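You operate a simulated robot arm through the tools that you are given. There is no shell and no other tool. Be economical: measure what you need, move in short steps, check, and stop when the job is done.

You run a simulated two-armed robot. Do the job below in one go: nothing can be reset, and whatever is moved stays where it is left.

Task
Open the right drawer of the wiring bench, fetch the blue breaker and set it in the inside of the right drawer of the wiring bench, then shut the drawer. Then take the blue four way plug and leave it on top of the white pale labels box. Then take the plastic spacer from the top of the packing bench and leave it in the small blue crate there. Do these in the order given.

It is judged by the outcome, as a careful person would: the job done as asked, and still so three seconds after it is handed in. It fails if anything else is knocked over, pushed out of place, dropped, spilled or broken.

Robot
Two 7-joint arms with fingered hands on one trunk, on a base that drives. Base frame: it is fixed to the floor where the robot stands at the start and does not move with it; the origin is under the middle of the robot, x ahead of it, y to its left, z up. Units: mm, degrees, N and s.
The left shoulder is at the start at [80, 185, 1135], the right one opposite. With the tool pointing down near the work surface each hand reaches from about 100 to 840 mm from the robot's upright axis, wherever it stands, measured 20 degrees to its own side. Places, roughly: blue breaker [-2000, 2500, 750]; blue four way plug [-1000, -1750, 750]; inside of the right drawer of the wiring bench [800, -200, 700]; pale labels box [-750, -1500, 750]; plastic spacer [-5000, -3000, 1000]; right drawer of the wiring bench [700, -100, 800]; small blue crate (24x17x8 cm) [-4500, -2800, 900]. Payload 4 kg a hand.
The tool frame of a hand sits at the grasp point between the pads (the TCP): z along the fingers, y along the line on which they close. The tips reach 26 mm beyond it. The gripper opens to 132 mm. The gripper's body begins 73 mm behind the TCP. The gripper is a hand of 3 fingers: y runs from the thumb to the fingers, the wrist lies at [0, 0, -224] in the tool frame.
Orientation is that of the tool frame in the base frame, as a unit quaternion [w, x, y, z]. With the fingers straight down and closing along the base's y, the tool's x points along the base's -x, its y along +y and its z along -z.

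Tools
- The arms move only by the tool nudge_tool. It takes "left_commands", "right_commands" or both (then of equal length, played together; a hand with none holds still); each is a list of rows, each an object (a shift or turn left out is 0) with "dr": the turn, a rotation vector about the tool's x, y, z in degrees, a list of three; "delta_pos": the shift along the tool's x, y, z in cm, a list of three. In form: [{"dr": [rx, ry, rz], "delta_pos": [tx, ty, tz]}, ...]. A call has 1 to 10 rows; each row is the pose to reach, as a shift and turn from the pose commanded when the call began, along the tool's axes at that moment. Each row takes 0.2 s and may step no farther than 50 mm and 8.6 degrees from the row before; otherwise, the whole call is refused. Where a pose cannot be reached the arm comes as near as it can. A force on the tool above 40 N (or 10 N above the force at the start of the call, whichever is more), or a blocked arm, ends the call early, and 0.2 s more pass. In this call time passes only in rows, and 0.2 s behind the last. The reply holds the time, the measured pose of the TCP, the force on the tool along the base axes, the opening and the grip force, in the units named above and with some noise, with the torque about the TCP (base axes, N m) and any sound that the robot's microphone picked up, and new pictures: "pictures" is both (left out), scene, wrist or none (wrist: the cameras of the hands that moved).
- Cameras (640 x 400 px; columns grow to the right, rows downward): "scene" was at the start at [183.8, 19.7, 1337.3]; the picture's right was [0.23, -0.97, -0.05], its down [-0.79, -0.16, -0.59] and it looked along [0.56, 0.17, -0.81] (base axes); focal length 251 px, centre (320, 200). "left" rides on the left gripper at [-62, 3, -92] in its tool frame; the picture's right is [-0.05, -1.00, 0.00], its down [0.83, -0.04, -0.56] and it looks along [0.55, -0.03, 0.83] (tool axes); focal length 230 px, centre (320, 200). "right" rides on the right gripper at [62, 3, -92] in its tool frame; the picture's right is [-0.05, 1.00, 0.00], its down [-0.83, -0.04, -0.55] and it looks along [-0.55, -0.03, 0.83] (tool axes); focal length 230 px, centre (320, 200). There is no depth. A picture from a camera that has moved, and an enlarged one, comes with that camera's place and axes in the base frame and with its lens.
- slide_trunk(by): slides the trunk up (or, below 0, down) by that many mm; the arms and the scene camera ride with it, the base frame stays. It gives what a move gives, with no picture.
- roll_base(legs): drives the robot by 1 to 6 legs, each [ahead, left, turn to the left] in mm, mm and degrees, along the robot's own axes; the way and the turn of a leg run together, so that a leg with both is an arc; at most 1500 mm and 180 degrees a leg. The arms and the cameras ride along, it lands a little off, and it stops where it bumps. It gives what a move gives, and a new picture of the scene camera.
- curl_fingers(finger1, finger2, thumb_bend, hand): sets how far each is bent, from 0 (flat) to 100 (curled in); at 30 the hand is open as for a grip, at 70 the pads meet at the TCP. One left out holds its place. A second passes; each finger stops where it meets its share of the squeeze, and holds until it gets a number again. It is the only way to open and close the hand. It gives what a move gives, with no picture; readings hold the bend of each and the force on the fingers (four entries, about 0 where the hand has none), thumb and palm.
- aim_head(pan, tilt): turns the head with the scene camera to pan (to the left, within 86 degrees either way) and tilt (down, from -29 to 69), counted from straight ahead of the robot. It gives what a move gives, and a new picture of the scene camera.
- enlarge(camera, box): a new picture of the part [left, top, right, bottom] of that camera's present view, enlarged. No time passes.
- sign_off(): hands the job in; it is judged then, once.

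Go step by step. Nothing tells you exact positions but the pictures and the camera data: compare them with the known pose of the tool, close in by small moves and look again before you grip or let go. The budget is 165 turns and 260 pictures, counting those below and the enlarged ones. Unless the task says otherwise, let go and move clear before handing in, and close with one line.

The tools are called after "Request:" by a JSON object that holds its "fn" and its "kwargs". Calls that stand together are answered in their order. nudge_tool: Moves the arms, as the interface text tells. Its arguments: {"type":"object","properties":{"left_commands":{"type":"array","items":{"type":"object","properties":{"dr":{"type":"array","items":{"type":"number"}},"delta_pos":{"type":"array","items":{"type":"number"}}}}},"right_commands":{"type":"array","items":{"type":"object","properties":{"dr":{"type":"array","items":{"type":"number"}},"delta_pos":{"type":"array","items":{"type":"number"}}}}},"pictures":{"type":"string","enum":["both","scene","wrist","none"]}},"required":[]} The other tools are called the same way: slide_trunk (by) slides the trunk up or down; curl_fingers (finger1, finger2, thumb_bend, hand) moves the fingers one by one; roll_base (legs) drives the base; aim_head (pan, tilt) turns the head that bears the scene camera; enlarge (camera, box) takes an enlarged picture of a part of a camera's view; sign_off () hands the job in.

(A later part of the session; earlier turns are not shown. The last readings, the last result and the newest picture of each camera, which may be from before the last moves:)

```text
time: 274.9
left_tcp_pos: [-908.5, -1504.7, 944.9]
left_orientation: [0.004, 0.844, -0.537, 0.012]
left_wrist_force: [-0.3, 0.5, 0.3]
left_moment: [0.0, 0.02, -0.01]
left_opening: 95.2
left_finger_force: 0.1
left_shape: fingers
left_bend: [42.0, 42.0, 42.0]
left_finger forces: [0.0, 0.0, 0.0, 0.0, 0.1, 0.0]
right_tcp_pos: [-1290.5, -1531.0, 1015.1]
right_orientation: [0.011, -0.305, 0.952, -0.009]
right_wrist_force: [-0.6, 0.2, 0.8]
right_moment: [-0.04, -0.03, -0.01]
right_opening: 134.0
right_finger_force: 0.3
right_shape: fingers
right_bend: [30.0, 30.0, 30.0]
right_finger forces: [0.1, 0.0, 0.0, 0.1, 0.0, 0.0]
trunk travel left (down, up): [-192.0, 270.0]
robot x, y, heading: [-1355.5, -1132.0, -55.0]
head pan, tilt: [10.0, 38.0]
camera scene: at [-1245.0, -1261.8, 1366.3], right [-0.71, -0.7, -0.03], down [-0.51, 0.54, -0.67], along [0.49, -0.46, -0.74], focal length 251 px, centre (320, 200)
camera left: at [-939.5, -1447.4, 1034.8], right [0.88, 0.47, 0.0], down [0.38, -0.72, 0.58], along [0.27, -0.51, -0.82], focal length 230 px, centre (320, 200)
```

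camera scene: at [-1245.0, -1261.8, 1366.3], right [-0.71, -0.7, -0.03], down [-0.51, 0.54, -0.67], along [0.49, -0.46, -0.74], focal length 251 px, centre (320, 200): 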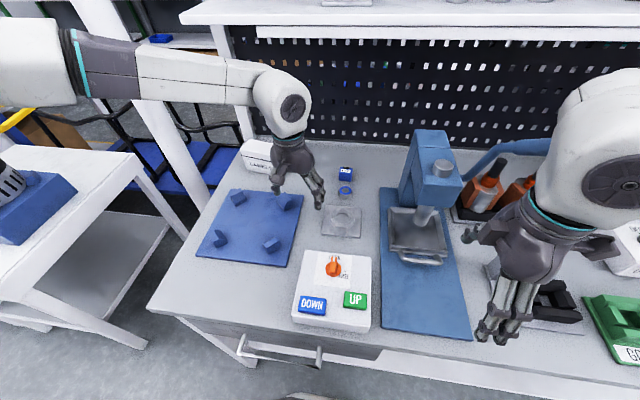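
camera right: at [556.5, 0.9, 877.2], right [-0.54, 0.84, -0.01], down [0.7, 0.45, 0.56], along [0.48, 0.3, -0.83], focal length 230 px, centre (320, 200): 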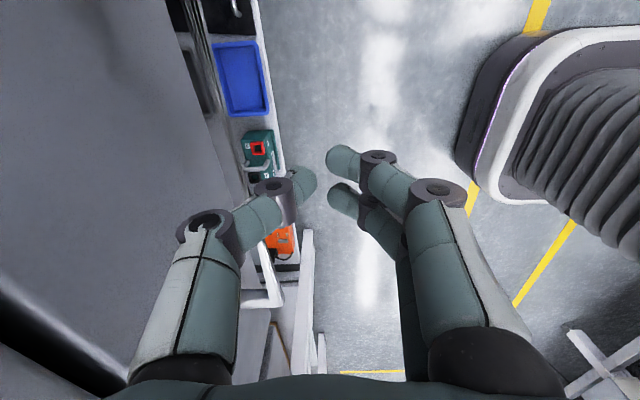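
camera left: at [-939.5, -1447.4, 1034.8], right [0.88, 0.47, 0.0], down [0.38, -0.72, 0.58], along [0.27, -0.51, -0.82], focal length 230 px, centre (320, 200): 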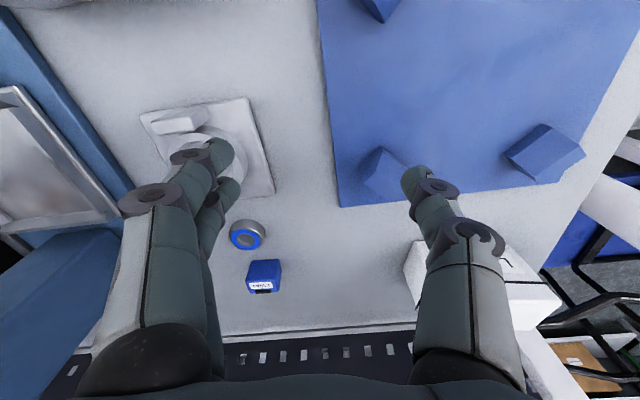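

The roll worked and the plug is visible at about (-880, -1718). I'll move to the staging point with a slight alignment turn.

Request:
{"fn": "nudge_tool", "kwargs": {"left_commands": [{"dr": [0, 0, -2.5], "delta_pos": [3.7, 1.9, 1]}, {"dr": [0, 0, -5], "delta_pos": [7.5, 3.8, 2.5]}, {"dr": [0, 0, -7.5], "delta_pos": [11.3, 5.6, 4]}, {"dr": [0, 0, -10], "delta_pos": [15.1, 7.5, 5.5]}], "pictures": "both"}}

```text
time: 275.9
left_tcp_pos: [-885.9, -1548.8, 921.4]
left_orientation: [0.007, 0.887, -0.461, 0.012]
left_wrist_force: [-0.1, 0.0, -0.1]
left_moment: [0.01, -0.01, 0.02]
left_opening: 95.5
left_finger_force: 0.1
left_shape: fingers
left_bend: [42.0, 42.0, 42.0]
left_finger forces: [0.0, 0.0, 0.0, 0.0, 0.0, 0.0]
left hand out of reach, approached as far as the arm can: row 2, 3, 4
right_tcp_pos: [-1288.9, -1531.3, 1015.6]
right_orientation: [0.01, -0.304, 0.953, -0.009]
right_wrist_force: [-0.5, -0.5, -0.3]
right_moment: [-0.03, 0.01, 0.03]
right_opening: 133.9
right_finger_force: 0.1
right_shape: fingers
right_bend: [30.0, 30.0, 30.0]
right_finger forces: [0.1, 0.0, 0.0, 0.0, 0.0, 0.0]
trunk travel left (down, up): [-192.0, 270.0]
robot x, y, heading: [-1349.1, -1128.4, -55.1]
head pan, tilt: [10.0, 38.0]
camera scene: at [-1244.9, -1261.8, 1366.3], right [-0.71, -0.7, -0.03], down [-0.51, 0.54, -0.67], along [0.49, -0.46, -0.74], focal length 251 px, centre (320, 200)
camera left: at [-924.5, -1497.7, 1011.8], right [0.79, 0.62, 0.0], down [0.5, -0.64, 0.58], along [0.35, -0.46, -0.82], focal length 230 px, centre (320, 200)
```

scene: 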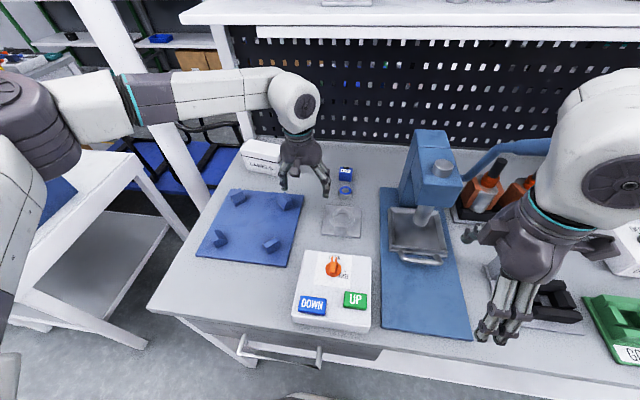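
left: 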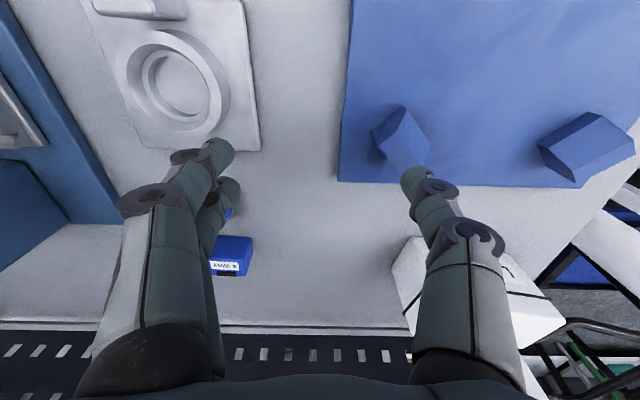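

Both roll poses stop at the same spot, so it's a reach limit of this posture. Lowering the trunk leans the shoulders forward, so I'll lift the left hand a bit and lower the trunk.

Request:
{"fn": "nudge_tool", "kwargs": {"left_commands": [{"delta_pos": [-2, 0, -3]}, {"delta_pos": [-4, 0, -6]}, {"delta_pos": [-5, 1, -9]}], "pictures": "none"}}

Request:
{"fn": "slide_trunk", "kwargs": {"by": -90}}

Request:
{"fn": "nudge_tool", "kwargs": {"left_commands": [{"delta_pos": [2, 1, 0]}, {"delta_pos": [4, 3, 0]}], "pictures": "both"}}

```text
time: 276.7
left_tcp_pos: [-923.1, -1508.6, 1009.7]
left_orientation: [0.006, 0.887, -0.462, 0.012]
left_wrist_force: [-0.1, -0.2, 0.0]
left_moment: [0.01, 0.0, 0.0]
left_opening: 95.4
left_finger_force: 0.1
left_shape: fingers
left_bend: [42.0, 42.0, 42.0]
left_finger forces: [0.0, 0.0, 0.0, 0.0, 0.0, 0.0]
right_tcp_pos: [-1290.6, -1532.2, 1016.0]
right_orientation: [0.01, -0.304, 0.952, -0.008]
right_wrist_force: [-0.7, 0.0, 0.2]
right_moment: [0.03, 0.02, 0.04]
right_opening: 134.1
right_finger_force: 0.0
right_shape: fingers
right_bend: [30.0, 30.0, 30.0]
right_finger forces: [0.0, 0.1, 0.1, 0.0, 0.0, 0.1]
trunk travel left (down, up): [-192.0, 270.0]
robot x, y, heading: [-1354.3, -1135.0, -54.9]
head pan, tilt: [10.0, 38.0]
```

```text
time: 277.9
left_tcp_pos: [-955.0, -1520.9, 930.7]
left_orientation: [0.006, 0.879, -0.476, 0.022]
left_wrist_force: [0.0, 0.9, -0.6]
left_moment: [-0.13, 0.01, -0.03]
left_opening: 95.2
left_finger_force: 0.0
left_shape: fingers
left_bend: [42.0, 42.0, 42.0]
left_finger forces: [0.0, 0.0, 0.1, 0.0, 0.0, 0.0]
right_tcp_pos: [-1327.9, -1528.9, 932.0]
right_orientation: [0.016, -0.296, 0.955, -0.021]
right_wrist_force: [0.1, -0.8, 0.4]
right_moment: [0.03, 0.05, -0.01]
right_opening: 133.8
right_finger_force: 0.0
right_shape: fingers
right_bend: [30.0, 30.0, 30.0]
right_finger forces: [0.0, 0.0, 0.0, 0.1, 0.0, 0.0]
trunk travel left (down, up): [-102.0, 360.0]
robot x, y, heading: [-1359.4, -1139.9, -56.8]
head pan, tilt: [10.0, 38.0]
```

```text
time: 278.7
left_tcp_pos: [-957.6, -1582.4, 921.5]
left_orientation: [0.005, 0.877, -0.48, 0.014]
left_wrist_force: [-0.6, -0.4, -0.1]
left_moment: [0.01, 0.0, 0.0]
left_opening: 95.4
left_finger_force: 0.2
left_shape: fingers
left_bend: [42.0, 42.0, 42.0]
left_finger forces: [0.0, 0.0, 0.0, 0.0, 0.0, 0.1]
right_tcp_pos: [-1327.7, -1528.8, 931.0]
right_orientation: [0.017, -0.299, 0.954, -0.024]
right_wrist_force: [0.8, -0.1, 0.5]
right_moment: [-0.01, 0.02, 0.02]
right_opening: 134.3
right_finger_force: 0.1
right_shape: fingers
right_bend: [30.0, 30.0, 30.0]
right_finger forces: [0.0, 0.0, 0.0, 0.1, 0.1, 0.0]
trunk travel left (down, up): [-102.0, 360.0]
robot x, y, heading: [-1360.4, -1138.9, -57.7]
head pan, tilt: [10.0, 38.0]
stopped in row 2 (left hand): the arm was blocked; the commanded pose is now the measured one
camera scene: at [-1228.5, -1331.0, 1241.8], right [-0.74, -0.67, -0.06], down [-0.53, 0.64, -0.56], along [0.41, -0.39, -0.82], focal length 251 px, centre (320, 200)
camera left: at [-994.6, -1530.2, 1012.2], right [0.81, 0.58, 0.0], down [0.47, -0.66, 0.58], along [0.34, -0.47, -0.81], focal length 230 px, centre (320, 200)
```

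scene: 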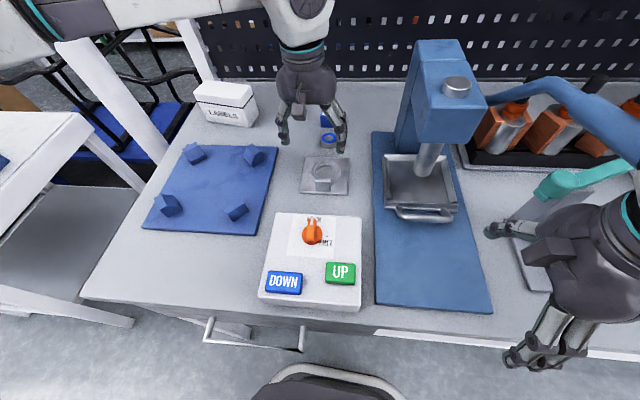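
left: 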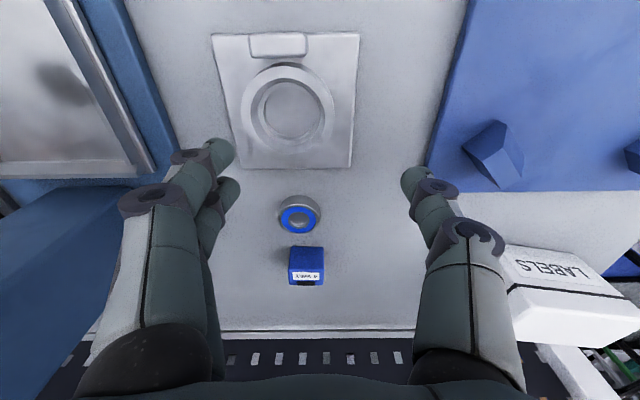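

The heading shifted by 2–3°, so something in the torso is touching. I'll raise the trunk back at once and reassess.

Request:
{"fn": "slide_trunk", "kwargs": {"by": 90}}

Request:
{"fn": "roll_base", "kwargs": {"legs": [[-60, 0, 0]]}}

```text
time: 280.0
left_tcp_pos: [-949.6, -1577.7, 1051.5]
left_orientation: [0.023, 0.878, -0.477, 0.039]
left_wrist_force: [-0.2, -0.6, -0.1]
left_moment: [0.04, 0.02, 0.0]
left_opening: 95.2
left_finger_force: 0.0
left_shape: fingers
left_bend: [42.0, 42.0, 42.0]
left_finger forces: [0.1, 0.0, 0.0, 0.1, 0.0, 0.1]
right_tcp_pos: [-1309.0, -1543.6, 1013.1]
right_orientation: [0.009, -0.296, 0.955, -0.009]
right_wrist_force: [0.9, -0.8, 0.5]
right_moment: [0.04, 0.03, -0.02]
right_opening: 134.3
right_finger_force: 0.0
right_shape: fingers
right_bend: [30.0, 30.0, 30.0]
right_finger forces: [0.1, 0.0, 0.0, 0.0, 0.0, 0.0]
trunk travel left (down, up): [-192.0, 270.0]
robot x, y, heading: [-1358.5, -1139.6, -57.2]
head pan, tilt: [10.0, 38.0]
```

```text
time: 280.9
left_tcp_pos: [-983.1, -1526.2, 1052.7]
left_orientation: [0.023, 0.877, -0.478, 0.042]
left_wrist_force: [-0.5, 0.4, 0.3]
left_moment: [0.03, -0.01, 0.0]
left_opening: 95.2
left_finger_force: 0.0
left_shape: fingers
left_bend: [42.0, 42.0, 42.0]
left_finger forces: [0.1, 0.0, 0.0, 0.0, 0.0, 0.1]
right_tcp_pos: [-1343.8, -1492.0, 1014.5]
right_orientation: [0.011, -0.295, 0.955, -0.011]
right_wrist_force: [-0.5, 0.2, -0.3]
right_moment: [-0.06, -0.01, 0.01]
right_opening: 134.4
right_finger_force: 0.1
right_shape: fingers
right_bend: [30.0, 30.0, 30.0]
right_finger forces: [0.0, 0.1, 0.0, 0.0, 0.0, 0.1]
trunk travel left (down, up): [-192.0, 270.0]
robot x, y, heading: [-1390.8, -1088.7, -57.2]
head pan, tilt: [10.0, 38.0]
camera scene: at [-1284.2, -1231.1, 1364.4], right [-0.74, -0.68, -0.03], down [-0.49, 0.57, -0.66], along [0.47, -0.47, -0.75], focal length 251 px, centre (320, 200)
```

scene: 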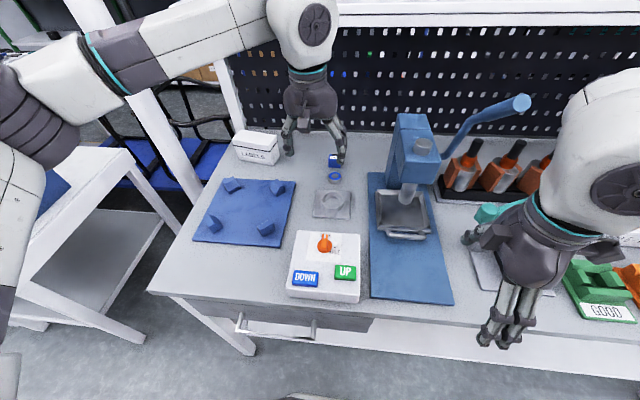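

Everything still stands in place. I'll realign, edge forward again, and test whether the left arm's changed posture now reaches.

Request:
{"fn": "roll_base", "kwargs": {"legs": [[50, 0, 2]]}}

Request:
{"fn": "nudge_tool", "kwargs": {"left_commands": [{"dr": [3, 3, 0], "delta_pos": [3, 0, 3]}, {"dr": [4, 4, 0], "delta_pos": [6, 0.5, 6]}, {"dr": [4, 4, 0], "delta_pos": [9, 1, 9]}, {"dr": [4, 4, 0], "delta_pos": [11, 1.5, 12]}], "pictures": "both"}}

```text
time: 281.9
left_tcp_pos: [-939.7, -1552.7, 1052.4]
left_orientation: [0.022, 0.886, -0.462, 0.04]
left_wrist_force: [0.2, -0.7, 0.1]
left_moment: [0.02, 0.04, 0.0]
left_opening: 95.1
left_finger_force: 0.1
left_shape: fingers
left_bend: [42.0, 42.0, 42.0]
left_finger forces: [0.1, 0.1, 0.1, 0.1, 0.0, 0.0]
right_tcp_pos: [-1302.1, -1531.9, 1013.0]
right_orientation: [0.011, -0.312, 0.95, -0.009]
right_wrist_force: [0.0, -0.2, 0.2]
right_moment: [0.01, 0.02, -0.02]
right_opening: 134.1
right_finger_force: 0.0
right_shape: fingers
right_bend: [30.0, 30.0, 30.0]
right_finger forces: [0.1, 0.0, 0.0, 0.0, 0.0, 0.1]
trunk travel left (down, up): [-192.0, 270.0]
robot x, y, heading: [-1362.9, -1129.1, -55.2]
head pan, tilt: [10.0, 38.0]
camera scene: at [-1250.7, -1269.2, 1364.3], right [-0.71, -0.7, -0.03], down [-0.51, 0.55, -0.66], along [0.48, -0.45, -0.75], focal length 251 px, centre (320, 200)
```

scene: 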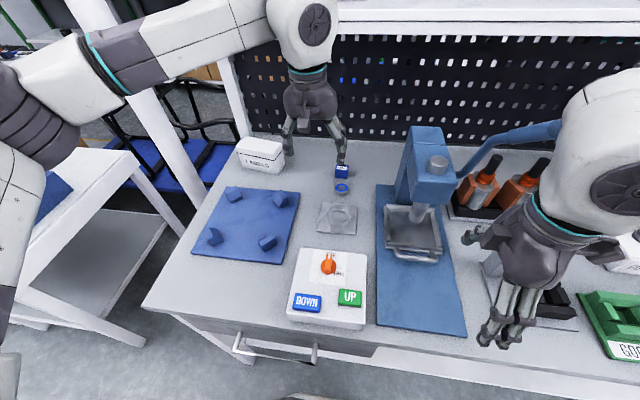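

```text
time: 282.9
left_tcp_pos: [-868.0, -1574.3, 953.8]
left_orientation: [0.009, 0.883, -0.46, 0.09]
left_wrist_force: [1.0, 0.0, -0.4]
left_moment: [0.0, 0.0, 0.02]
left_opening: 95.1
left_finger_force: 0.1
left_shape: fingers
left_bend: [42.0, 42.0, 42.0]
left_finger forces: [0.1, 0.0, 0.0, 0.0, 0.0, 0.0]
left hand out of reach, approached as far as the arm can: row 1, 2, 3, 4
right_tcp_pos: [-1303.0, -1528.5, 1015.2]
right_orientation: [0.009, -0.312, 0.95, -0.011]
right_wrist_force: [-0.1, -0.8, 0.6]
right_moment: [0.02, -0.01, 0.01]
right_opening: 134.1
right_finger_force: 0.0
right_shape: fingers
right_bend: [30.0, 30.0, 30.0]
right_finger forces: [0.0, 0.1, 0.0, 0.0, 0.0, 0.0]
trunk travel left (down, up): [-192.0, 270.0]
robot x, y, heading: [-1360.5, -1127.1, -55.2]
head pan, tilt: [10.0, 38.0]
camera scene: at [-1252.4, -1266.3, 1364.9], right [-0.71, -0.7, -0.03], down [-0.51, 0.55, -0.66], along [0.48, -0.46, -0.75], focal length 251 px, centre (320, 200)
camera left: at [-918.9, -1516.8, 1033.4], right [0.78, 0.62, 0.06], down [0.42, -0.59, 0.69], along [0.46, -0.51, -0.72], focal length 230 px, centre (320, 200)
```

scene: 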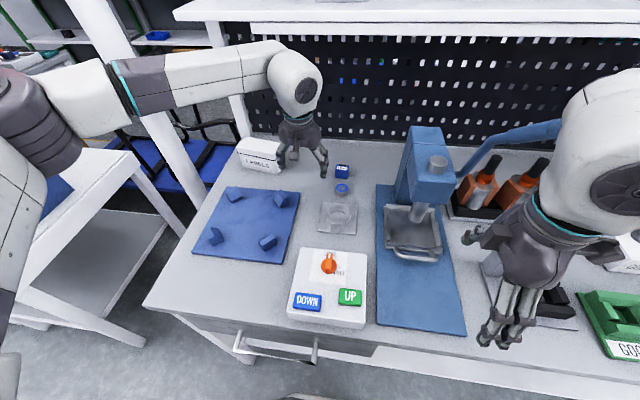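
left: 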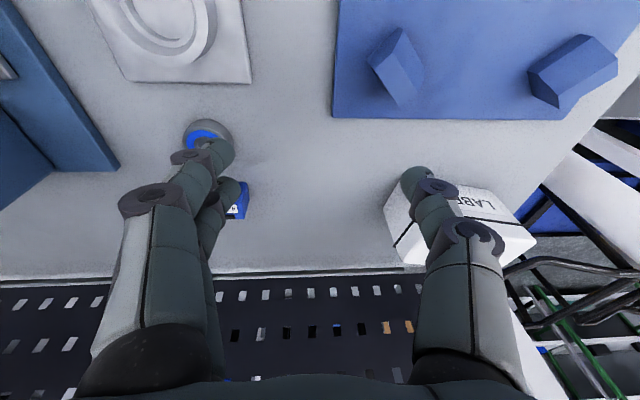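

The left arm's posture won't do it. I'll use the right arm, which has reached this far before: retract the left hand, shift the base left, and roll the right hand back to a sideways closing direction.

Request:
{"fn": "nudge_tool", "kwargs": {"left_commands": [{"delta_pos": [-2, 0, -4]}, {"delta_pos": [-5, 0, -8]}, {"delta_pos": [-9, 0, -10]}, {"delta_pos": [-13, 0, -11]}, {"delta_pos": [-17, 0, -12]}, {"delta_pos": [-21, 0, -12]}], "pictures": "none"}}

Request:
{"fn": "roll_base", "kwargs": {"legs": [[-50, 0, 0], [0, 214, 0]]}}

Request:
{"fn": "nudge_tool", "kwargs": {"right_commands": [{"dr": [0, 0, 8.5]}, {"dr": [0, 0, 17]}, {"dr": [0, 0, 25.5]}, {"dr": [0, 0, 34]}, {"dr": [0, 0, 42.5]}, {"dr": [0, 0, 51]}, {"dr": [0, 0, 59.5]}, {"dr": [0, 0, 68]}, {"dr": [0, 0, 76.5]}, {"dr": [0, 0, 85]}], "pictures": "both"}}

```text
time: 284.3
left_tcp_pos: [-999.1, -1390.6, 1037.7]
left_orientation: [0.008, 0.884, -0.458, 0.089]
left_wrist_force: [-1.3, 0.4, 0.3]
left_moment: [0.0, -0.02, -0.02]
left_opening: 95.2
left_finger_force: 0.0
left_shape: fingers
left_bend: [42.0, 42.0, 42.0]
left_finger forces: [0.0, 0.0, 0.0, 0.1, 0.0, 0.0]
right_tcp_pos: [-1303.7, -1530.9, 1014.4]
right_orientation: [0.011, -0.311, 0.95, -0.01]
right_wrist_force: [-0.2, 0.0, -0.3]
right_moment: [0.01, -0.02, 0.0]
right_opening: 134.2
right_finger_force: 0.0
right_shape: fingers
right_bend: [30.0, 30.0, 30.0]
right_finger forces: [0.0, 0.1, 0.0, 0.1, 0.0, 0.0]
trunk travel left (down, up): [-192.0, 270.0]
robot x, y, heading: [-1364.8, -1129.8, -55.4]
head pan, tilt: [10.0, 38.0]
```

```text
time: 286.5
left_tcp_pos: [-848.6, -1226.3, 1037.5]
left_orientation: [0.008, 0.884, -0.459, 0.088]
left_wrist_force: [0.0, -0.5, 0.0]
left_moment: [-0.02, 0.01, 0.01]
left_opening: 94.9
left_finger_force: 0.1
left_shape: fingers
left_bend: [42.0, 42.0, 42.0]
left_finger forces: [0.0, 0.0, 0.0, 0.0, 0.1, 0.0]
right_tcp_pos: [-1152.7, -1364.3, 1014.1]
right_orientation: [0.011, -0.312, 0.95, -0.011]
right_wrist_force: [0.3, 0.4, 0.0]
right_moment: [0.03, 0.01, 0.0]
right_opening: 134.3
right_finger_force: 0.0
right_shape: fingers
right_bend: [30.0, 30.0, 30.0]
right_finger forces: [0.0, 0.0, 0.0, 0.0, 0.1, 0.0]
trunk travel left (down, up): [-192.0, 270.0]
robot x, y, heading: [-1215.2, -965.1, -55.4]
head pan, tilt: [10.0, 38.0]
camera scene: at [-1102.2, -1102.1, 1364.7], right [-0.71, -0.7, -0.03], down [-0.51, 0.55, -0.66], along [0.48, -0.45, -0.75], focal length 251 px, centre (320, 200)
```

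scene: 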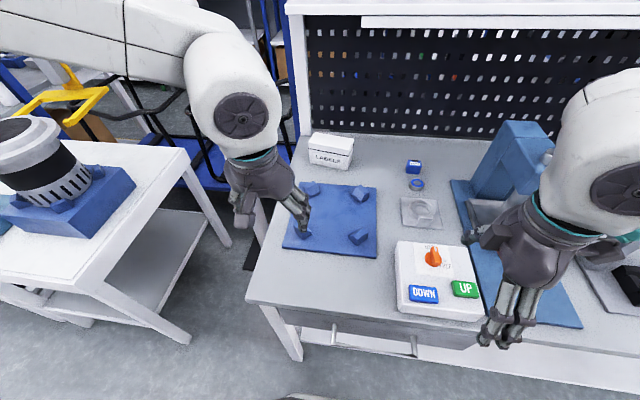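

```text
time: 288.7
left_tcp_pos: [-849.3, -1226.3, 1037.3]
left_orientation: [0.007, 0.884, -0.459, 0.088]
left_wrist_force: [0.3, -0.1, 1.1]
left_moment: [0.01, 0.0, 0.01]
left_opening: 94.9
left_finger_force: 0.0
left_shape: fingers
left_bend: [42.0, 42.0, 42.0]
left_finger forces: [0.0, 0.0, 0.0, 0.0, 0.1, 0.0]
right_tcp_pos: [-1152.5, -1365.6, 1014.5]
right_orientation: [0.015, 0.413, 0.911, -0.001]
right_wrist_force: [0.4, -0.1, 0.5]
right_moment: [-0.03, -0.05, 0.02]
right_opening: 134.0
right_finger_force: 0.2
right_shape: fingers
right_bend: [30.0, 30.0, 30.0]
right_finger forces: [0.1, 0.0, 0.0, 0.0, 0.0, 0.1]
trunk travel left (down, up): [-192.0, 270.0]
robot x, y, heading: [-1217.1, -961.1, -55.3]
head pan, tilt: [10.0, 38.0]
camera scene: at [-1102.3, -1102.5, 1364.7], right [-0.71, -0.7, -0.03], down [-0.51, 0.55, -0.66], along [0.48, -0.45, -0.75], focal length 251 px, centre (320, 200)
camera right: at [-1194.8, -1315.6, 1105.6], right [0.79, 0.62, 0.01], down [0.5, -0.65, 0.58], along [0.36, -0.45, -0.82], focal length 230 px, centre (320, 200)
```

scene: 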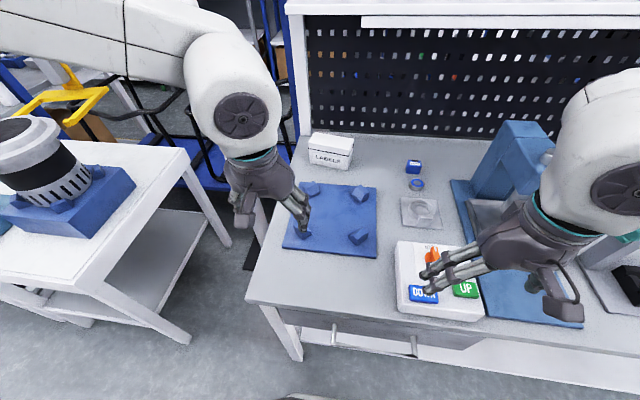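
right: 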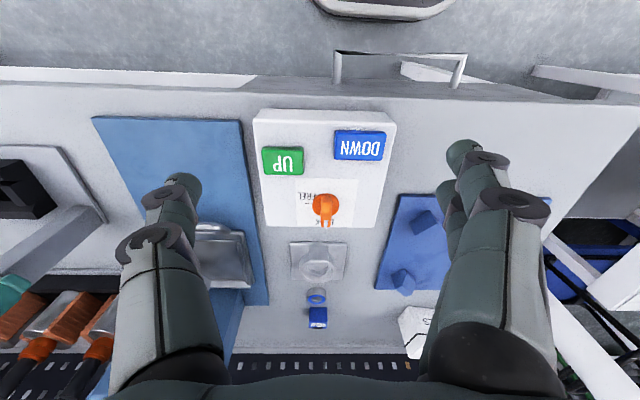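

The right hand now closes sideways, and the plug is confirmed at about (-880, -1718). I'll narrow the fingers and advance to the staging point.

Request:
{"fn": "curl_fingers", "kwargs": {"hand": "right", "finger1": 42, "finger2": 42, "thumb_bend": 42}}

Request:
{"fn": "nudge_tool", "kwargs": {"right_commands": [{"dr": [0, 0, 1], "delta_pos": [-4.5, -0.2, 0.5]}, {"dr": [0, 0, 2], "delta_pos": [-9, -0.4, 1]}, {"dr": [0, 0, 3], "delta_pos": [-13.5, -0.7, 2]}, {"dr": [0, 0, 4], "delta_pos": [-18, -1, 3.5]}, {"dr": [0, 0, 5], "delta_pos": [-22.5, -1.3, 5]}, {"dr": [0, 0, 6], "delta_pos": [-27, -1.6, 6.5]}, {"dr": [0, 0, 6], "delta_pos": [-31, -1.8, 8]}, {"dr": [0, 0, 6], "delta_pos": [-35, -2, 9.5]}, {"dr": [0, 0, 6], "delta_pos": [-38.5, -2.2, 11.4]}], "pictures": "both"}}

```text
time: 289.7
left_tcp_pos: [-849.2, -1227.4, 1038.1]
left_orientation: [0.007, 0.884, -0.459, 0.09]
left_wrist_force: [0.9, 0.2, 0.1]
left_moment: [0.02, -0.04, -0.01]
left_opening: 95.4
left_finger_force: 0.1
left_shape: fingers
left_bend: [42.0, 42.0, 42.0]
left_finger forces: [0.1, 0.1, 0.0, 0.1, 0.1, 0.0]
right_tcp_pos: [-1153.8, -1364.8, 1015.7]
right_orientation: [0.013, 0.412, 0.911, -0.001]
right_wrist_force: [-0.2, 0.7, 0.8]
right_moment: [0.01, -0.01, 0.0]
right_opening: 95.5
right_finger_force: 0.0
right_shape: fingers
right_bend: [42.0, 42.0, 42.0]
right_finger forces: [0.0, 0.0, 0.1, 0.0, 0.0, 0.1]
trunk travel left (down, up): [-192.0, 270.0]
robot x, y, heading: [-1214.9, -966.7, -55.2]
head pan, tilt: [10.0, 38.0]
```

```text
time: 291.7
left_tcp_pos: [-847.8, -1227.3, 1036.9]
left_orientation: [0.008, 0.884, -0.46, 0.088]
left_wrist_force: [0.2, 0.0, 0.0]
left_moment: [-0.02, 0.0, 0.0]
left_opening: 95.1
left_finger_force: 0.0
left_shape: fingers
left_bend: [42.0, 42.0, 42.0]
left_finger forces: [0.1, 0.0, 0.0, 0.0, 0.1, 0.0]
right_tcp_pos: [-913.1, -1669.7, 911.2]
right_orientation: [0.015, 0.459, 0.888, 0.0]
right_wrist_force: [-0.8, -0.6, 0.6]
right_moment: [0.0, -0.02, 0.01]
right_opening: 95.6
right_finger_force: 0.1
right_shape: fingers
right_bend: [42.0, 42.0, 42.0]
right_finger forces: [0.0, 0.1, 0.0, 0.0, 0.1, 0.1]
trunk travel left (down, up): [-192.0, 270.0]
robot x, y, heading: [-1217.2, -965.9, -55.5]
head pan, tilt: [10.0, 38.0]
camera scene: at [-1100.8, -1102.7, 1364.4], right [-0.71, -0.7, -0.03], down [-0.51, 0.55, -0.66], along [0.48, -0.45, -0.75], focal length 251 px, centre (320, 200)
camera right: at [-947.6, -1616.3, 1002.2], right [0.84, 0.54, 0.01], down [0.43, -0.69, 0.58], along [0.32, -0.48, -0.82], focal length 230 px, centre (320, 200)
```

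scene: 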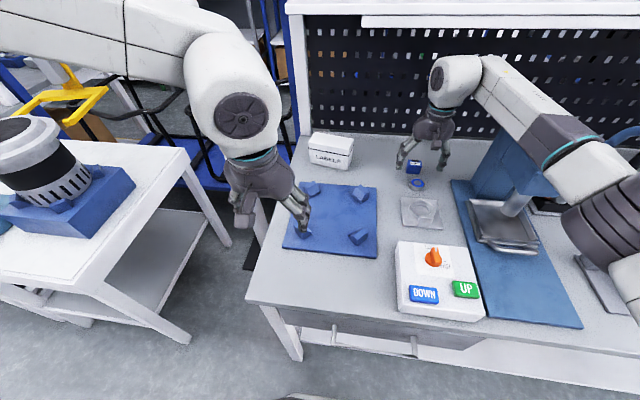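
right: 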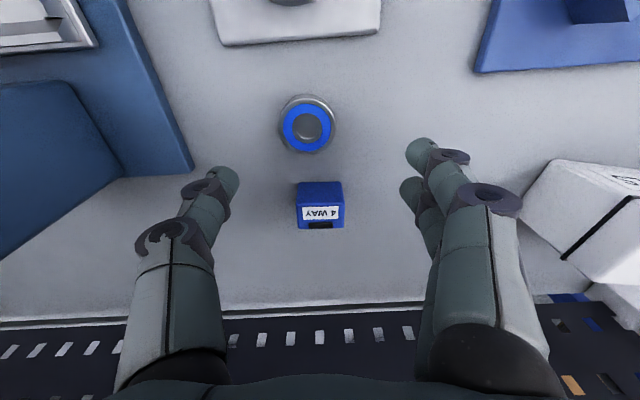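

Reach is good and the plug is centred. Moving forward 58 mm and down to grip height.

Request:
{"fn": "nudge_tool", "kwargs": {"right_commands": [{"delta_pos": [-2, -0.1, 2]}, {"delta_pos": [-4, -0.1, 3.2]}, {"delta_pos": [-5.8, -0.1, 3.5]}, {"delta_pos": [-5.8, -0.1, 5.2]}, {"delta_pos": [-5.8, -0.1, 6.5]}], "pictures": "wrist"}}

Request:
{"fn": "enlarge", "kwargs": {"camera": "scene", "box": [360, 90, 480, 210]}}

```text
time: 292.9
left_tcp_pos: [-849.5, -1227.2, 1036.9]
left_orientation: [0.007, 0.883, -0.46, 0.089]
left_wrist_force: [-0.8, -0.2, 0.1]
left_moment: [-0.01, -0.03, -0.02]
left_opening: 95.2
left_finger_force: 0.0
left_shape: fingers
left_bend: [42.0, 42.0, 42.0]
left_finger forces: [0.1, 0.0, 0.0, 0.0, 0.1, 0.0]
right_tcp_pos: [-899.6, -1693.7, 871.6]
right_orientation: [0.014, 0.459, 0.888, -0.001]
right_wrist_force: [-0.1, -1.0, 0.4]
right_moment: [0.02, -0.02, 0.04]
right_opening: 95.5
right_finger_force: 0.0
right_shape: fingers
right_bend: [42.0, 42.0, 42.0]
right_finger forces: [0.0, 0.0, 0.0, 0.0, 0.0, 0.0]
right hand out of reach, approached as far as the arm can: row 2, 3, 4, 5
trunk travel left (down, up): [-192.0, 270.0]
robot x, y, heading: [-1214.6, -967.9, -55.1]
head pan, tilt: [10.0, 38.0]
camera right: at [-935.5, -1640.5, 961.9], right [0.84, 0.54, 0.02], down [0.43, -0.7, 0.58], along [0.32, -0.48, -0.82], focal length 230 px, centre (320, 200)
```

right: 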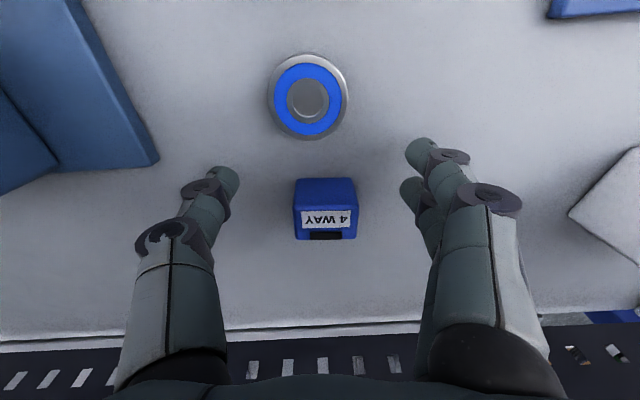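

```text
3.33 times, centred on (420, 150) of scene
camera zoom: at [-1102.9, -1102.8, 1364.7], right [-0.71, -0.7, -0.03], down [-0.51, 0.55, -0.66], along [0.48, -0.45, -0.75], focal length 837 px, centre (-13, 367)
```

zoom: 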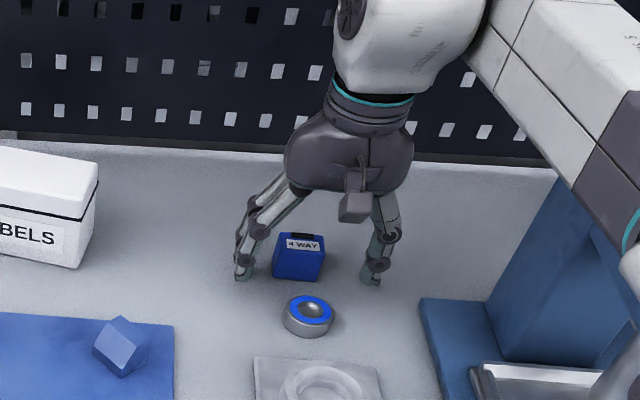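

The arm stops 30 mm short, but I have about 50 mm of base room left. Rolling forward 42 mm with the fingers straddling the plug.

Request:
{"fn": "roll_base", "kwargs": {"legs": [[42, 0, 0]]}}

Request:
{"fn": "nudge_tool", "kwargs": {"right_commands": [{"delta_pos": [0, 0, 0.5]}], "pictures": "wrist"}}

```text
time: 293.8
left_tcp_pos: [-825.8, -1259.0, 1037.3]
left_orientation: [0.008, 0.884, -0.459, 0.09]
left_wrist_force: [-0.3, 0.0, 0.7]
left_moment: [-0.01, -0.02, 0.0]
left_opening: 95.2
left_finger_force: 0.1
left_shape: fingers
left_bend: [42.0, 42.0, 42.0]
left_finger forces: [0.0, 0.0, 0.0, 0.0, 0.0, 0.0]
right_tcp_pos: [-876.1, -1726.3, 872.6]
right_orientation: [0.016, 0.458, 0.889, 0.0]
right_wrist_force: [0.0, 0.8, 0.3]
right_moment: [-0.04, 0.01, 0.0]
right_opening: 95.3
right_finger_force: 0.0
right_shape: fingers
right_bend: [42.0, 42.0, 42.0]
right_finger forces: [0.1, 0.0, 0.1, 0.0, 0.1, 0.0]
trunk travel left (down, up): [-192.0, 270.0]
robot x, y, heading: [-1192.3, -1000.9, -55.3]
head pan, tilt: [10.0, 38.0]
camera scene: at [-1080.3, -1133.8, 1365.4], right [-0.71, -0.7, -0.03], down [-0.51, 0.55, -0.66], along [0.48, -0.46, -0.75], focal length 251 px, centre (320, 200)
```

scene: 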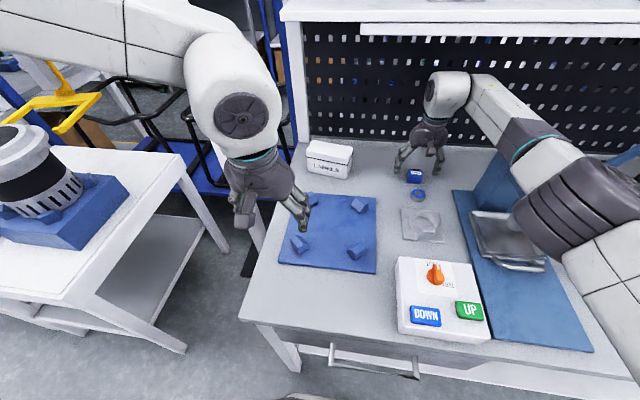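

```text
time: 294.2
left_tcp_pos: [-827.0, -1258.6, 1037.8]
left_orientation: [0.009, 0.883, -0.46, 0.09]
left_wrist_force: [0.5, 0.5, 0.4]
left_moment: [-0.03, -0.04, 0.02]
left_opening: 94.9
left_finger_force: 0.0
left_shape: fingers
left_bend: [42.0, 42.0, 42.0]
left_finger forces: [0.1, 0.0, 0.1, 0.0, 0.0, 0.0]
right_tcp_pos: [-876.1, -1724.7, 869.4]
right_orientation: [0.015, 0.459, 0.888, 0.0]
right_wrist_force: [0.1, 0.1, -0.6]
right_moment: [-0.04, -0.01, -0.02]
right_opening: 95.3
right_finger_force: 0.0
right_shape: fingers
right_bend: [42.0, 42.0, 42.0]
right_finger forces: [0.0, 0.0, 0.1, 0.0, 0.0, 0.0]
trunk travel left (down, up): [-192.0, 270.0]
robot x, y, heading: [-1189.0, -997.0, -55.1]
head pan, tilt: [10.0, 38.0]
camera right: at [-912.3, -1672.0, 959.4], right [0.84, 0.54, 0.02], down [0.43, -0.69, 0.58], along [0.32, -0.48, -0.82], focal length 230 px, centre (320, 200)
```

right: 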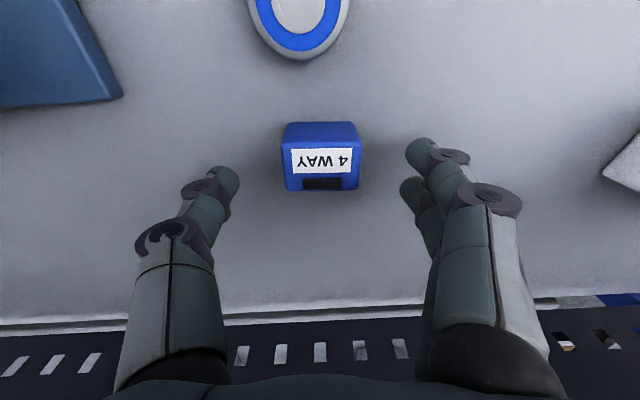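

Aligned within 7 mm. Descending to grip height with a small correction.

Request:
{"fn": "nudge_tool", "kwargs": {"right_commands": [{"delta_pos": [0.6, 0, 0.8]}, {"delta_pos": [0.7, 0, 1.6]}, {"delta_pos": [0.7, 0, 2.3]}], "pictures": "wrist"}}

```text
time: 295.0
left_tcp_pos: [-826.0, -1256.8, 1039.1]
left_orientation: [0.009, 0.884, -0.459, 0.089]
left_wrist_force: [-1.1, -0.7, 0.0]
left_moment: [0.03, -0.01, 0.01]
left_opening: 94.8
left_finger_force: 0.0
left_shape: fingers
left_bend: [42.0, 42.0, 42.0]
left_finger forces: [0.0, 0.1, 0.1, 0.0, 0.0, 0.1]
right_tcp_pos: [-875.2, -1720.2, 850.7]
right_orientation: [0.019, 0.458, 0.889, -0.002]
right_wrist_force: [3.1, 1.6, 26.9]
right_moment: [-0.77, 1.21, 0.06]
right_opening: 99.1
right_finger_force: 13.8
right_shape: fingers
right_bend: [42.0, 42.0, 42.0]
right_finger forces: [2.1, 0.1, 0.0, 0.0, 25.5, 0.0]
trunk travel left (down, up): [-192.0, 270.0]
robot x, y, heading: [-1191.3, -997.3, -54.9]
head pan, tilt: [10.0, 38.0]
camera right: at [-912.6, -1666.5, 941.2], right [0.84, 0.54, 0.02], down [0.43, -0.69, 0.58], along [0.33, -0.48, -0.81], focal length 230 px, centre (320, 200)
```

right: 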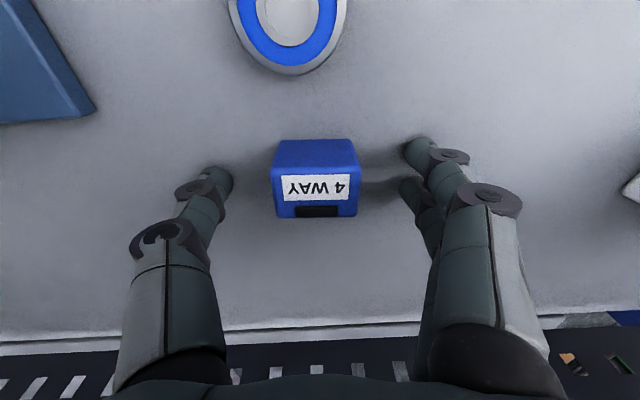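

The fingertips touch the bench, so I'll rise 5 mm and close on the plug.

Request:
{"fn": "nudge_tool", "kwargs": {"right_commands": [{"delta_pos": [0, 0, -0.6]}], "pictures": "none"}}

Request:
{"fn": "curl_fingers", "kwargs": {"hand": "right", "finger1": 78, "finger2": 78, "thumb_bend": 78}}

Request:
{"fn": "enlarge", "kwargs": {"camera": "right", "box": [120, 60, 520, 310]}}

```text
time: 295.4
left_tcp_pos: [-824.1, -1260.2, 1036.7]
left_orientation: [0.009, 0.884, -0.459, 0.089]
left_wrist_force: [0.6, -0.7, -0.5]
left_moment: [0.0, -0.02, -0.01]
left_opening: 95.1
left_finger_force: 0.0
left_shape: fingers
left_bend: [42.0, 42.0, 42.0]
left_finger forces: [0.0, 0.0, 0.0, 0.0, 0.1, 0.0]
right_tcp_pos: [-876.4, -1721.6, 850.8]
right_orientation: [0.015, 0.459, 0.888, -0.001]
right_wrist_force: [6.0, -3.9, 15.9]
right_moment: [-0.7, 0.67, 0.39]
right_opening: 97.6
right_finger_force: 8.4
right_shape: fingers
right_bend: [42.0, 42.0, 42.0]
right_finger forces: [0.0, 0.1, 0.0, 0.1, 15.9, 0.0]
trunk travel left (down, up): [-192.0, 270.0]
robot x, y, heading: [-1190.2, -997.4, -55.3]
head pan, tilt: [10.0, 38.0]
```

```text
time: 296.4
left_tcp_pos: [-825.9, -1259.2, 1037.4]
left_orientation: [0.007, 0.884, -0.459, 0.09]
left_wrist_force: [-0.1, -0.3, -0.6]
left_moment: [-0.01, 0.01, 0.03]
left_opening: 95.1
left_finger_force: 0.0
left_shape: fingers
left_bend: [42.0, 42.0, 42.0]
left_finger forces: [0.0, 0.1, 0.0, 0.0, 0.0, 0.0]
right_tcp_pos: [-877.9, -1720.5, 851.0]
right_orientation: [0.015, 0.458, 0.889, 0.0]
right_wrist_force: [-4.3, -1.6, 12.4]
right_moment: [0.19, 0.08, 0.1]
right_opening: 36.9
right_finger_force: 24.7
right_shape: fingers
right_bend: [65.0, 78.0, 67.0]
right_finger forces: [26.7, 0.8, 0.0, 0.0, 21.4, 0.0]
trunk travel left (down, up): [-192.0, 270.0]
robot x, y, heading: [-1191.8, -1003.6, -55.3]
head pan, tilt: [10.0, 38.0]
```

```text
1.60 times, centred on (320, 185) of right
camera zoom: at [-914.8, -1667.9, 941.4], right [0.84, 0.54, 0.02], down [0.43, -0.69, 0.58], along [0.32, -0.48, -0.82], focal length 368 px, centre (320, 224)
```

zoom: 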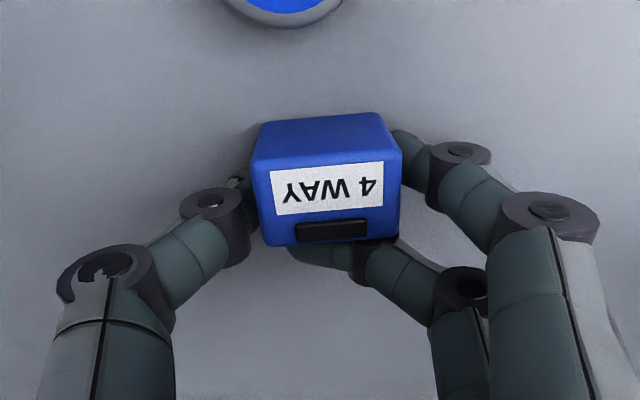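

One finger slipped behind the plug; the hand is about 12 mm too far forward. I'll reopen, shift back, and regrip.

Request:
{"fn": "curl_fingers", "kwargs": {"hand": "right", "finger1": 52, "finger2": 52, "thumb_bend": 52}}

Request:
{"fn": "nudge_tool", "kwargs": {"right_commands": [{"delta_pos": [0.6, 0, -0.4]}, {"delta_pos": [1.2, 0, -0.4]}], "pictures": "wrist"}}

```text
time: 297.4
left_tcp_pos: [-825.5, -1257.1, 1037.7]
left_orientation: [0.008, 0.884, -0.459, 0.089]
left_wrist_force: [-0.2, 0.8, -0.4]
left_moment: [-0.01, -0.01, -0.01]
left_opening: 95.0
left_finger_force: 0.1
left_shape: fingers
left_bend: [42.0, 42.0, 42.0]
left_finger forces: [0.0, 0.1, 0.0, 0.0, 0.0, 0.1]
right_tcp_pos: [-876.5, -1720.1, 853.7]
right_orientation: [0.016, 0.459, 0.889, -0.001]
right_wrist_force: [5.6, 4.0, 20.9]
right_moment: [0.03, 0.15, 0.05]
right_opening: 51.4
right_finger_force: 10.3
right_shape: fingers
right_bend: [51.0, 52.0, 57.0]
right_finger forces: [4.0, 0.0, 0.0, 0.0, 16.6, 0.0]
trunk travel left (down, up): [-192.0, 270.0]
robot x, y, heading: [-1188.9, -997.8, -55.4]
head pan, tilt: [10.0, 38.0]
```

```text
time: 298.0
left_tcp_pos: [-826.3, -1258.9, 1037.8]
left_orientation: [0.008, 0.883, -0.46, 0.089]
left_wrist_force: [-0.1, 0.5, 0.1]
left_moment: [-0.03, -0.01, -0.03]
left_opening: 95.1
left_finger_force: 0.1
left_shape: fingers
left_bend: [42.0, 42.0, 42.0]
left_finger forces: [0.0, 0.0, 0.0, 0.1, 0.0, 0.0]
right_tcp_pos: [-885.5, -1710.5, 851.7]
right_orientation: [0.014, 0.459, 0.888, 0.0]
right_wrist_force: [2.0, -1.5, 10.4]
right_moment: [-0.26, 0.32, 0.06]
right_opening: 58.1
right_finger_force: 5.4
right_shape: fingers
right_bend: [52.0, 52.0, 54.0]
right_finger forces: [0.0, 0.0, 0.1, 0.0, 10.9, 0.1]
trunk travel left (down, up): [-192.0, 270.0]
robot x, y, heading: [-1189.4, -998.1, -55.2]
head pan, tilt: [10.0, 38.0]
camera right: at [-922.5, -1657.7, 944.4], right [0.84, 0.54, 0.01], down [0.43, -0.69, 0.58], along [0.32, -0.48, -0.82], focal length 230 px, centre (320, 200)
```

right: 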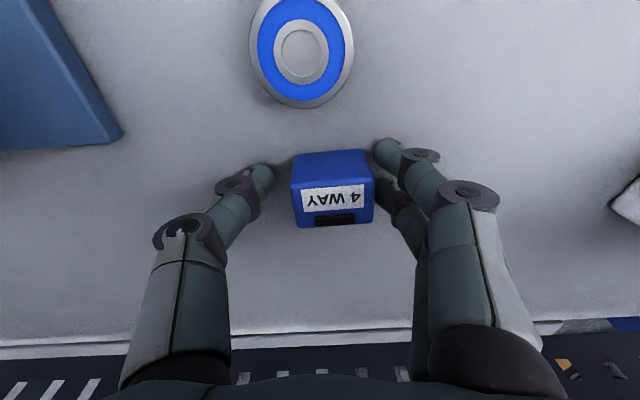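

Now both fingers are opposite the plug. Closing.

Request:
{"fn": "nudge_tool", "kwargs": {"right_commands": [{"delta_pos": [0.1, 0, -0.3]}], "pictures": "none"}}

Request:
{"fn": "curl_fingers", "kwargs": {"hand": "right", "finger1": 78, "finger2": 78, "thumb_bend": 78}}

Request:
{"fn": "nudge_tool", "kwargs": {"right_commands": [{"delta_pos": [0, 0, -1]}, {"delta_pos": [0.5, 0, -3]}, {"delta_pos": [1, 0, -5]}], "pictures": "wrist"}}

```text
time: 298.4
left_tcp_pos: [-825.3, -1259.0, 1037.3]
left_orientation: [0.008, 0.884, -0.459, 0.089]
left_wrist_force: [-0.4, -0.2, -0.1]
left_moment: [-0.01, -0.01, -0.02]
left_opening: 95.2
left_finger_force: 0.0
left_shape: fingers
left_bend: [42.0, 42.0, 42.0]
left_finger forces: [0.0, 0.0, 0.0, 0.1, 0.0, 0.1]
right_tcp_pos: [-887.7, -1710.6, 853.4]
right_orientation: [0.013, 0.459, 0.888, 0.0]
right_wrist_force: [-0.5, 0.2, 0.6]
right_moment: [0.01, 0.0, 0.01]
right_opening: 61.2
right_finger_force: 0.0
right_shape: fingers
right_bend: [52.0, 52.0, 52.0]
right_finger forces: [0.0, 0.1, 0.0, 0.1, 0.1, 0.1]
trunk travel left (down, up): [-192.0, 270.0]
robot x, y, heading: [-1191.6, -1001.0, -55.2]
head pan, tilt: [10.0, 38.0]
```

```text
time: 299.4
left_tcp_pos: [-825.2, -1259.0, 1035.7]
left_orientation: [0.007, 0.884, -0.46, 0.088]
left_wrist_force: [-0.7, -0.7, 0.4]
left_moment: [-0.01, -0.02, 0.01]
left_opening: 95.2
left_finger_force: 0.1
left_shape: fingers
left_bend: [42.0, 42.0, 42.0]
left_finger forces: [0.0, 0.0, 0.0, 0.1, 0.0, 0.1]
right_tcp_pos: [-885.2, -1711.0, 856.3]
right_orientation: [0.014, 0.459, 0.889, 0.0]
right_wrist_force: [0.5, 0.3, 0.3]
right_moment: [0.03, 0.01, -0.03]
right_opening: 37.3
right_finger_force: 22.0
right_shape: fingers
right_bend: [60.0, 60.0, 66.0]
right_finger forces: [11.1, 10.9, 0.0, 0.0, 22.2, 0.0]
trunk travel left (down, up): [-192.0, 270.0]
robot x, y, heading: [-1192.7, -993.8, -55.3]
head pan, tilt: [10.0, 38.0]
```

```text
time: 300.2
left_tcp_pos: [-825.5, -1259.7, 1037.2]
left_orientation: [0.008, 0.884, -0.459, 0.089]
left_wrist_force: [0.3, -0.4, 0.2]
left_moment: [-0.03, 0.0, 0.03]
left_opening: 94.9
left_finger_force: 0.0
left_shape: fingers
left_bend: [42.0, 42.0, 42.0]
left_finger forces: [0.1, 0.1, 0.0, 0.0, 0.0, 0.0]
right_tcp_pos: [-891.3, -1701.7, 907.6]
right_orientation: [0.016, 0.459, 0.888, 0.001]
right_wrist_force: [0.7, -0.3, 0.2]
right_moment: [0.02, 0.0, 0.01]
right_opening: 37.1
right_finger_force: 22.5
right_shape: fingers
right_bend: [60.0, 60.0, 66.0]
right_finger forces: [11.1, 10.9, 0.0, 0.1, 22.1, 0.0]
trunk travel left (down, up): [-192.0, 270.0]
robot x, y, heading: [-1190.0, -995.9, -55.4]
head pan, tilt: [10.0, 38.0]
camera right: at [-928.2, -1648.2, 998.8], right [0.84, 0.54, 0.01], down [0.43, -0.69, 0.58], along [0.32, -0.48, -0.82], focal length 230 px, centre (320, 200)
```

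right: 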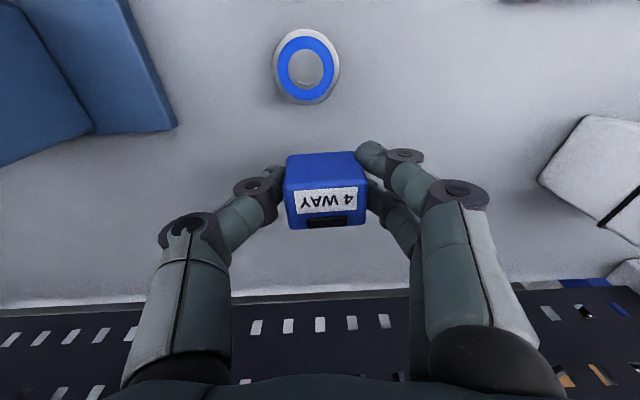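

The plug is held evenly. I'll back off 50 mm, raise it, and shift the base left to bring the labels box into reach.

Request:
{"fn": "roll_base", "kwargs": {"legs": [[-50, 0, 0]]}}

Request:
{"fn": "nudge_tool", "kwargs": {"right_commands": [{"delta_pos": [0, 0, -3]}, {"delta_pos": [0, 0, -6]}], "pictures": "none"}}

Request:
{"fn": "roll_base", "kwargs": {"legs": [[0, 250, 0]]}}

Request:
{"fn": "enlarge", "kwargs": {"camera": "right", "box": [0, 0, 640, 400]}}

```text
time: 301.1
left_tcp_pos: [-853.3, -1220.5, 1035.7]
left_orientation: [0.007, 0.884, -0.459, 0.088]
left_wrist_force: [0.8, 0.4, 0.1]
left_moment: [0.01, -0.03, -0.02]
left_opening: 95.3
left_finger_force: 0.1
left_shape: fingers
left_bend: [42.0, 42.0, 42.0]
left_finger forces: [0.1, 0.1, 0.0, 0.1, 0.0, 0.0]
right_tcp_pos: [-917.4, -1662.4, 904.4]
right_orientation: [0.013, 0.459, 0.889, 0.001]
right_wrist_force: [0.2, 0.7, 0.2]
right_moment: [0.0, -0.03, 0.01]
right_opening: 37.1
right_finger_force: 22.2
right_shape: fingers
right_bend: [60.0, 60.0, 66.0]
right_finger forces: [11.1, 11.0, 0.0, 0.0, 22.1, 0.0]
trunk travel left (down, up): [-192.0, 270.0]
robot x, y, heading: [-1220.5, -958.2, -55.5]
head pan, tilt: [10.0, 38.0]
camera scene: at [-1105.8, -1097.6, 1363.9], right [-0.71, -0.7, -0.03], down [-0.51, 0.55, -0.66], along [0.48, -0.45, -0.75], focal length 251 px, centre (320, 200)
```

scene: 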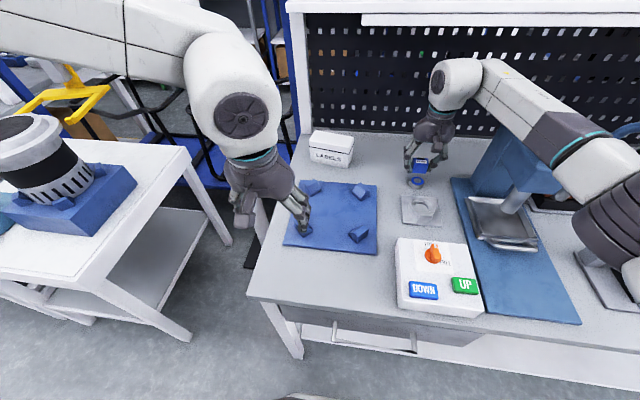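

```text
time: 301.7
left_tcp_pos: [-854.4, -1219.7, 1037.9]
left_orientation: [0.008, 0.884, -0.459, 0.089]
left_wrist_force: [1.0, 1.0, -0.4]
left_moment: [-0.01, 0.01, 0.0]
left_opening: 95.0
left_finger_force: 0.1
left_shape: fingers
left_bend: [42.0, 42.0, 42.0]
left_finger forces: [0.0, 0.1, 0.0, 0.0, 0.1, 0.0]
right_tcp_pos: [-921.9, -1659.6, 965.3]
right_orientation: [0.014, 0.458, 0.889, 0.0]
right_wrist_force: [0.1, 0.4, 0.0]
right_moment: [-0.03, -0.03, 0.02]
right_opening: 37.2
right_finger_force: 22.0
right_shape: fingers
right_bend: [60.0, 60.0, 66.0]
right_finger forces: [11.2, 11.0, 0.0, 0.0, 22.1, 0.0]
trunk travel left (down, up): [-192.0, 270.0]
robot x, y, heading: [-1222.4, -960.1, -55.0]
head pan, tilt: [10.0, 38.0]
```

```text
time: 303.5
left_tcp_pos: [-649.0, -1076.8, 1038.0]
left_orientation: [0.007, 0.885, -0.457, 0.088]
left_wrist_force: [-0.7, -0.1, -0.3]
left_moment: [0.01, -0.01, -0.02]
left_opening: 95.2
left_finger_force: 0.2
left_shape: fingers
left_bend: [42.0, 42.0, 42.0]
left_finger forces: [0.0, 0.0, 0.0, 0.0, 0.0, 0.0]
right_tcp_pos: [-714.7, -1517.7, 965.4]
right_orientation: [0.014, 0.457, 0.889, 0.001]
right_wrist_force: [0.2, 0.4, 0.2]
right_moment: [-0.03, 0.01, -0.02]
right_opening: 37.5
right_finger_force: 22.4
right_shape: fingers
right_bend: [60.0, 60.0, 66.0]
right_finger forces: [11.1, 11.0, 0.0, 0.0, 22.1, 0.1]
trunk travel left (down, up): [-192.0, 270.0]
robot x, y, heading: [-1016.7, -811.8, -55.1]
head pan, tilt: [10.0, 38.0]
camera scene: at [-902.6, -953.2, 1364.6], right [-0.71, -0.7, -0.03], down [-0.51, 0.55, -0.66], along [0.48, -0.45, -0.75], focal length 251 px, centre (320, 200)
```

scene: 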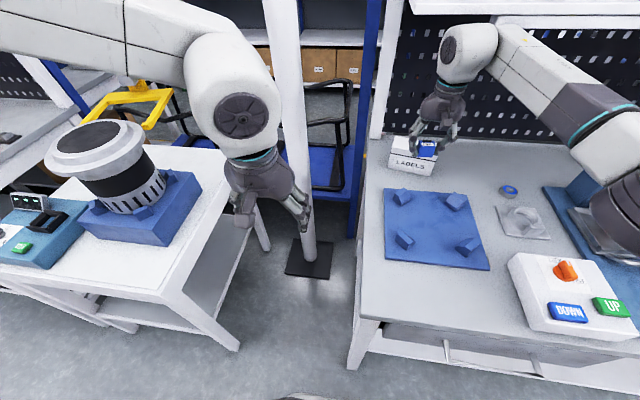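

```text
1.00 times, centred on (320, 200) of right (not enlarged: the box is as wide or as high as the picture)
camera zoom: at [-750.9, -1463.9, 1056.7], right [0.84, 0.54, 0.01], down [0.43, -0.69, 0.58], along [0.32, -0.48, -0.82], focal length 230 px, centre (320, 200)
```

zoom: 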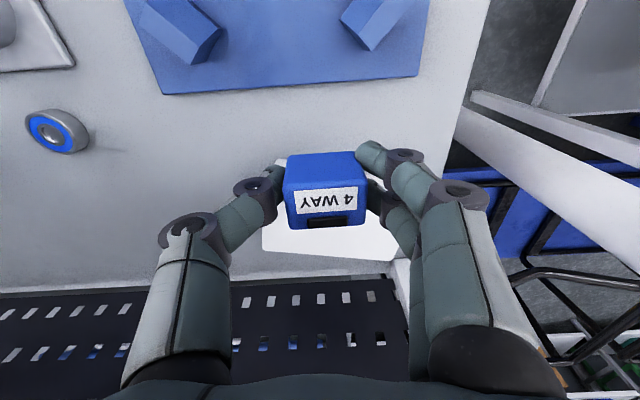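

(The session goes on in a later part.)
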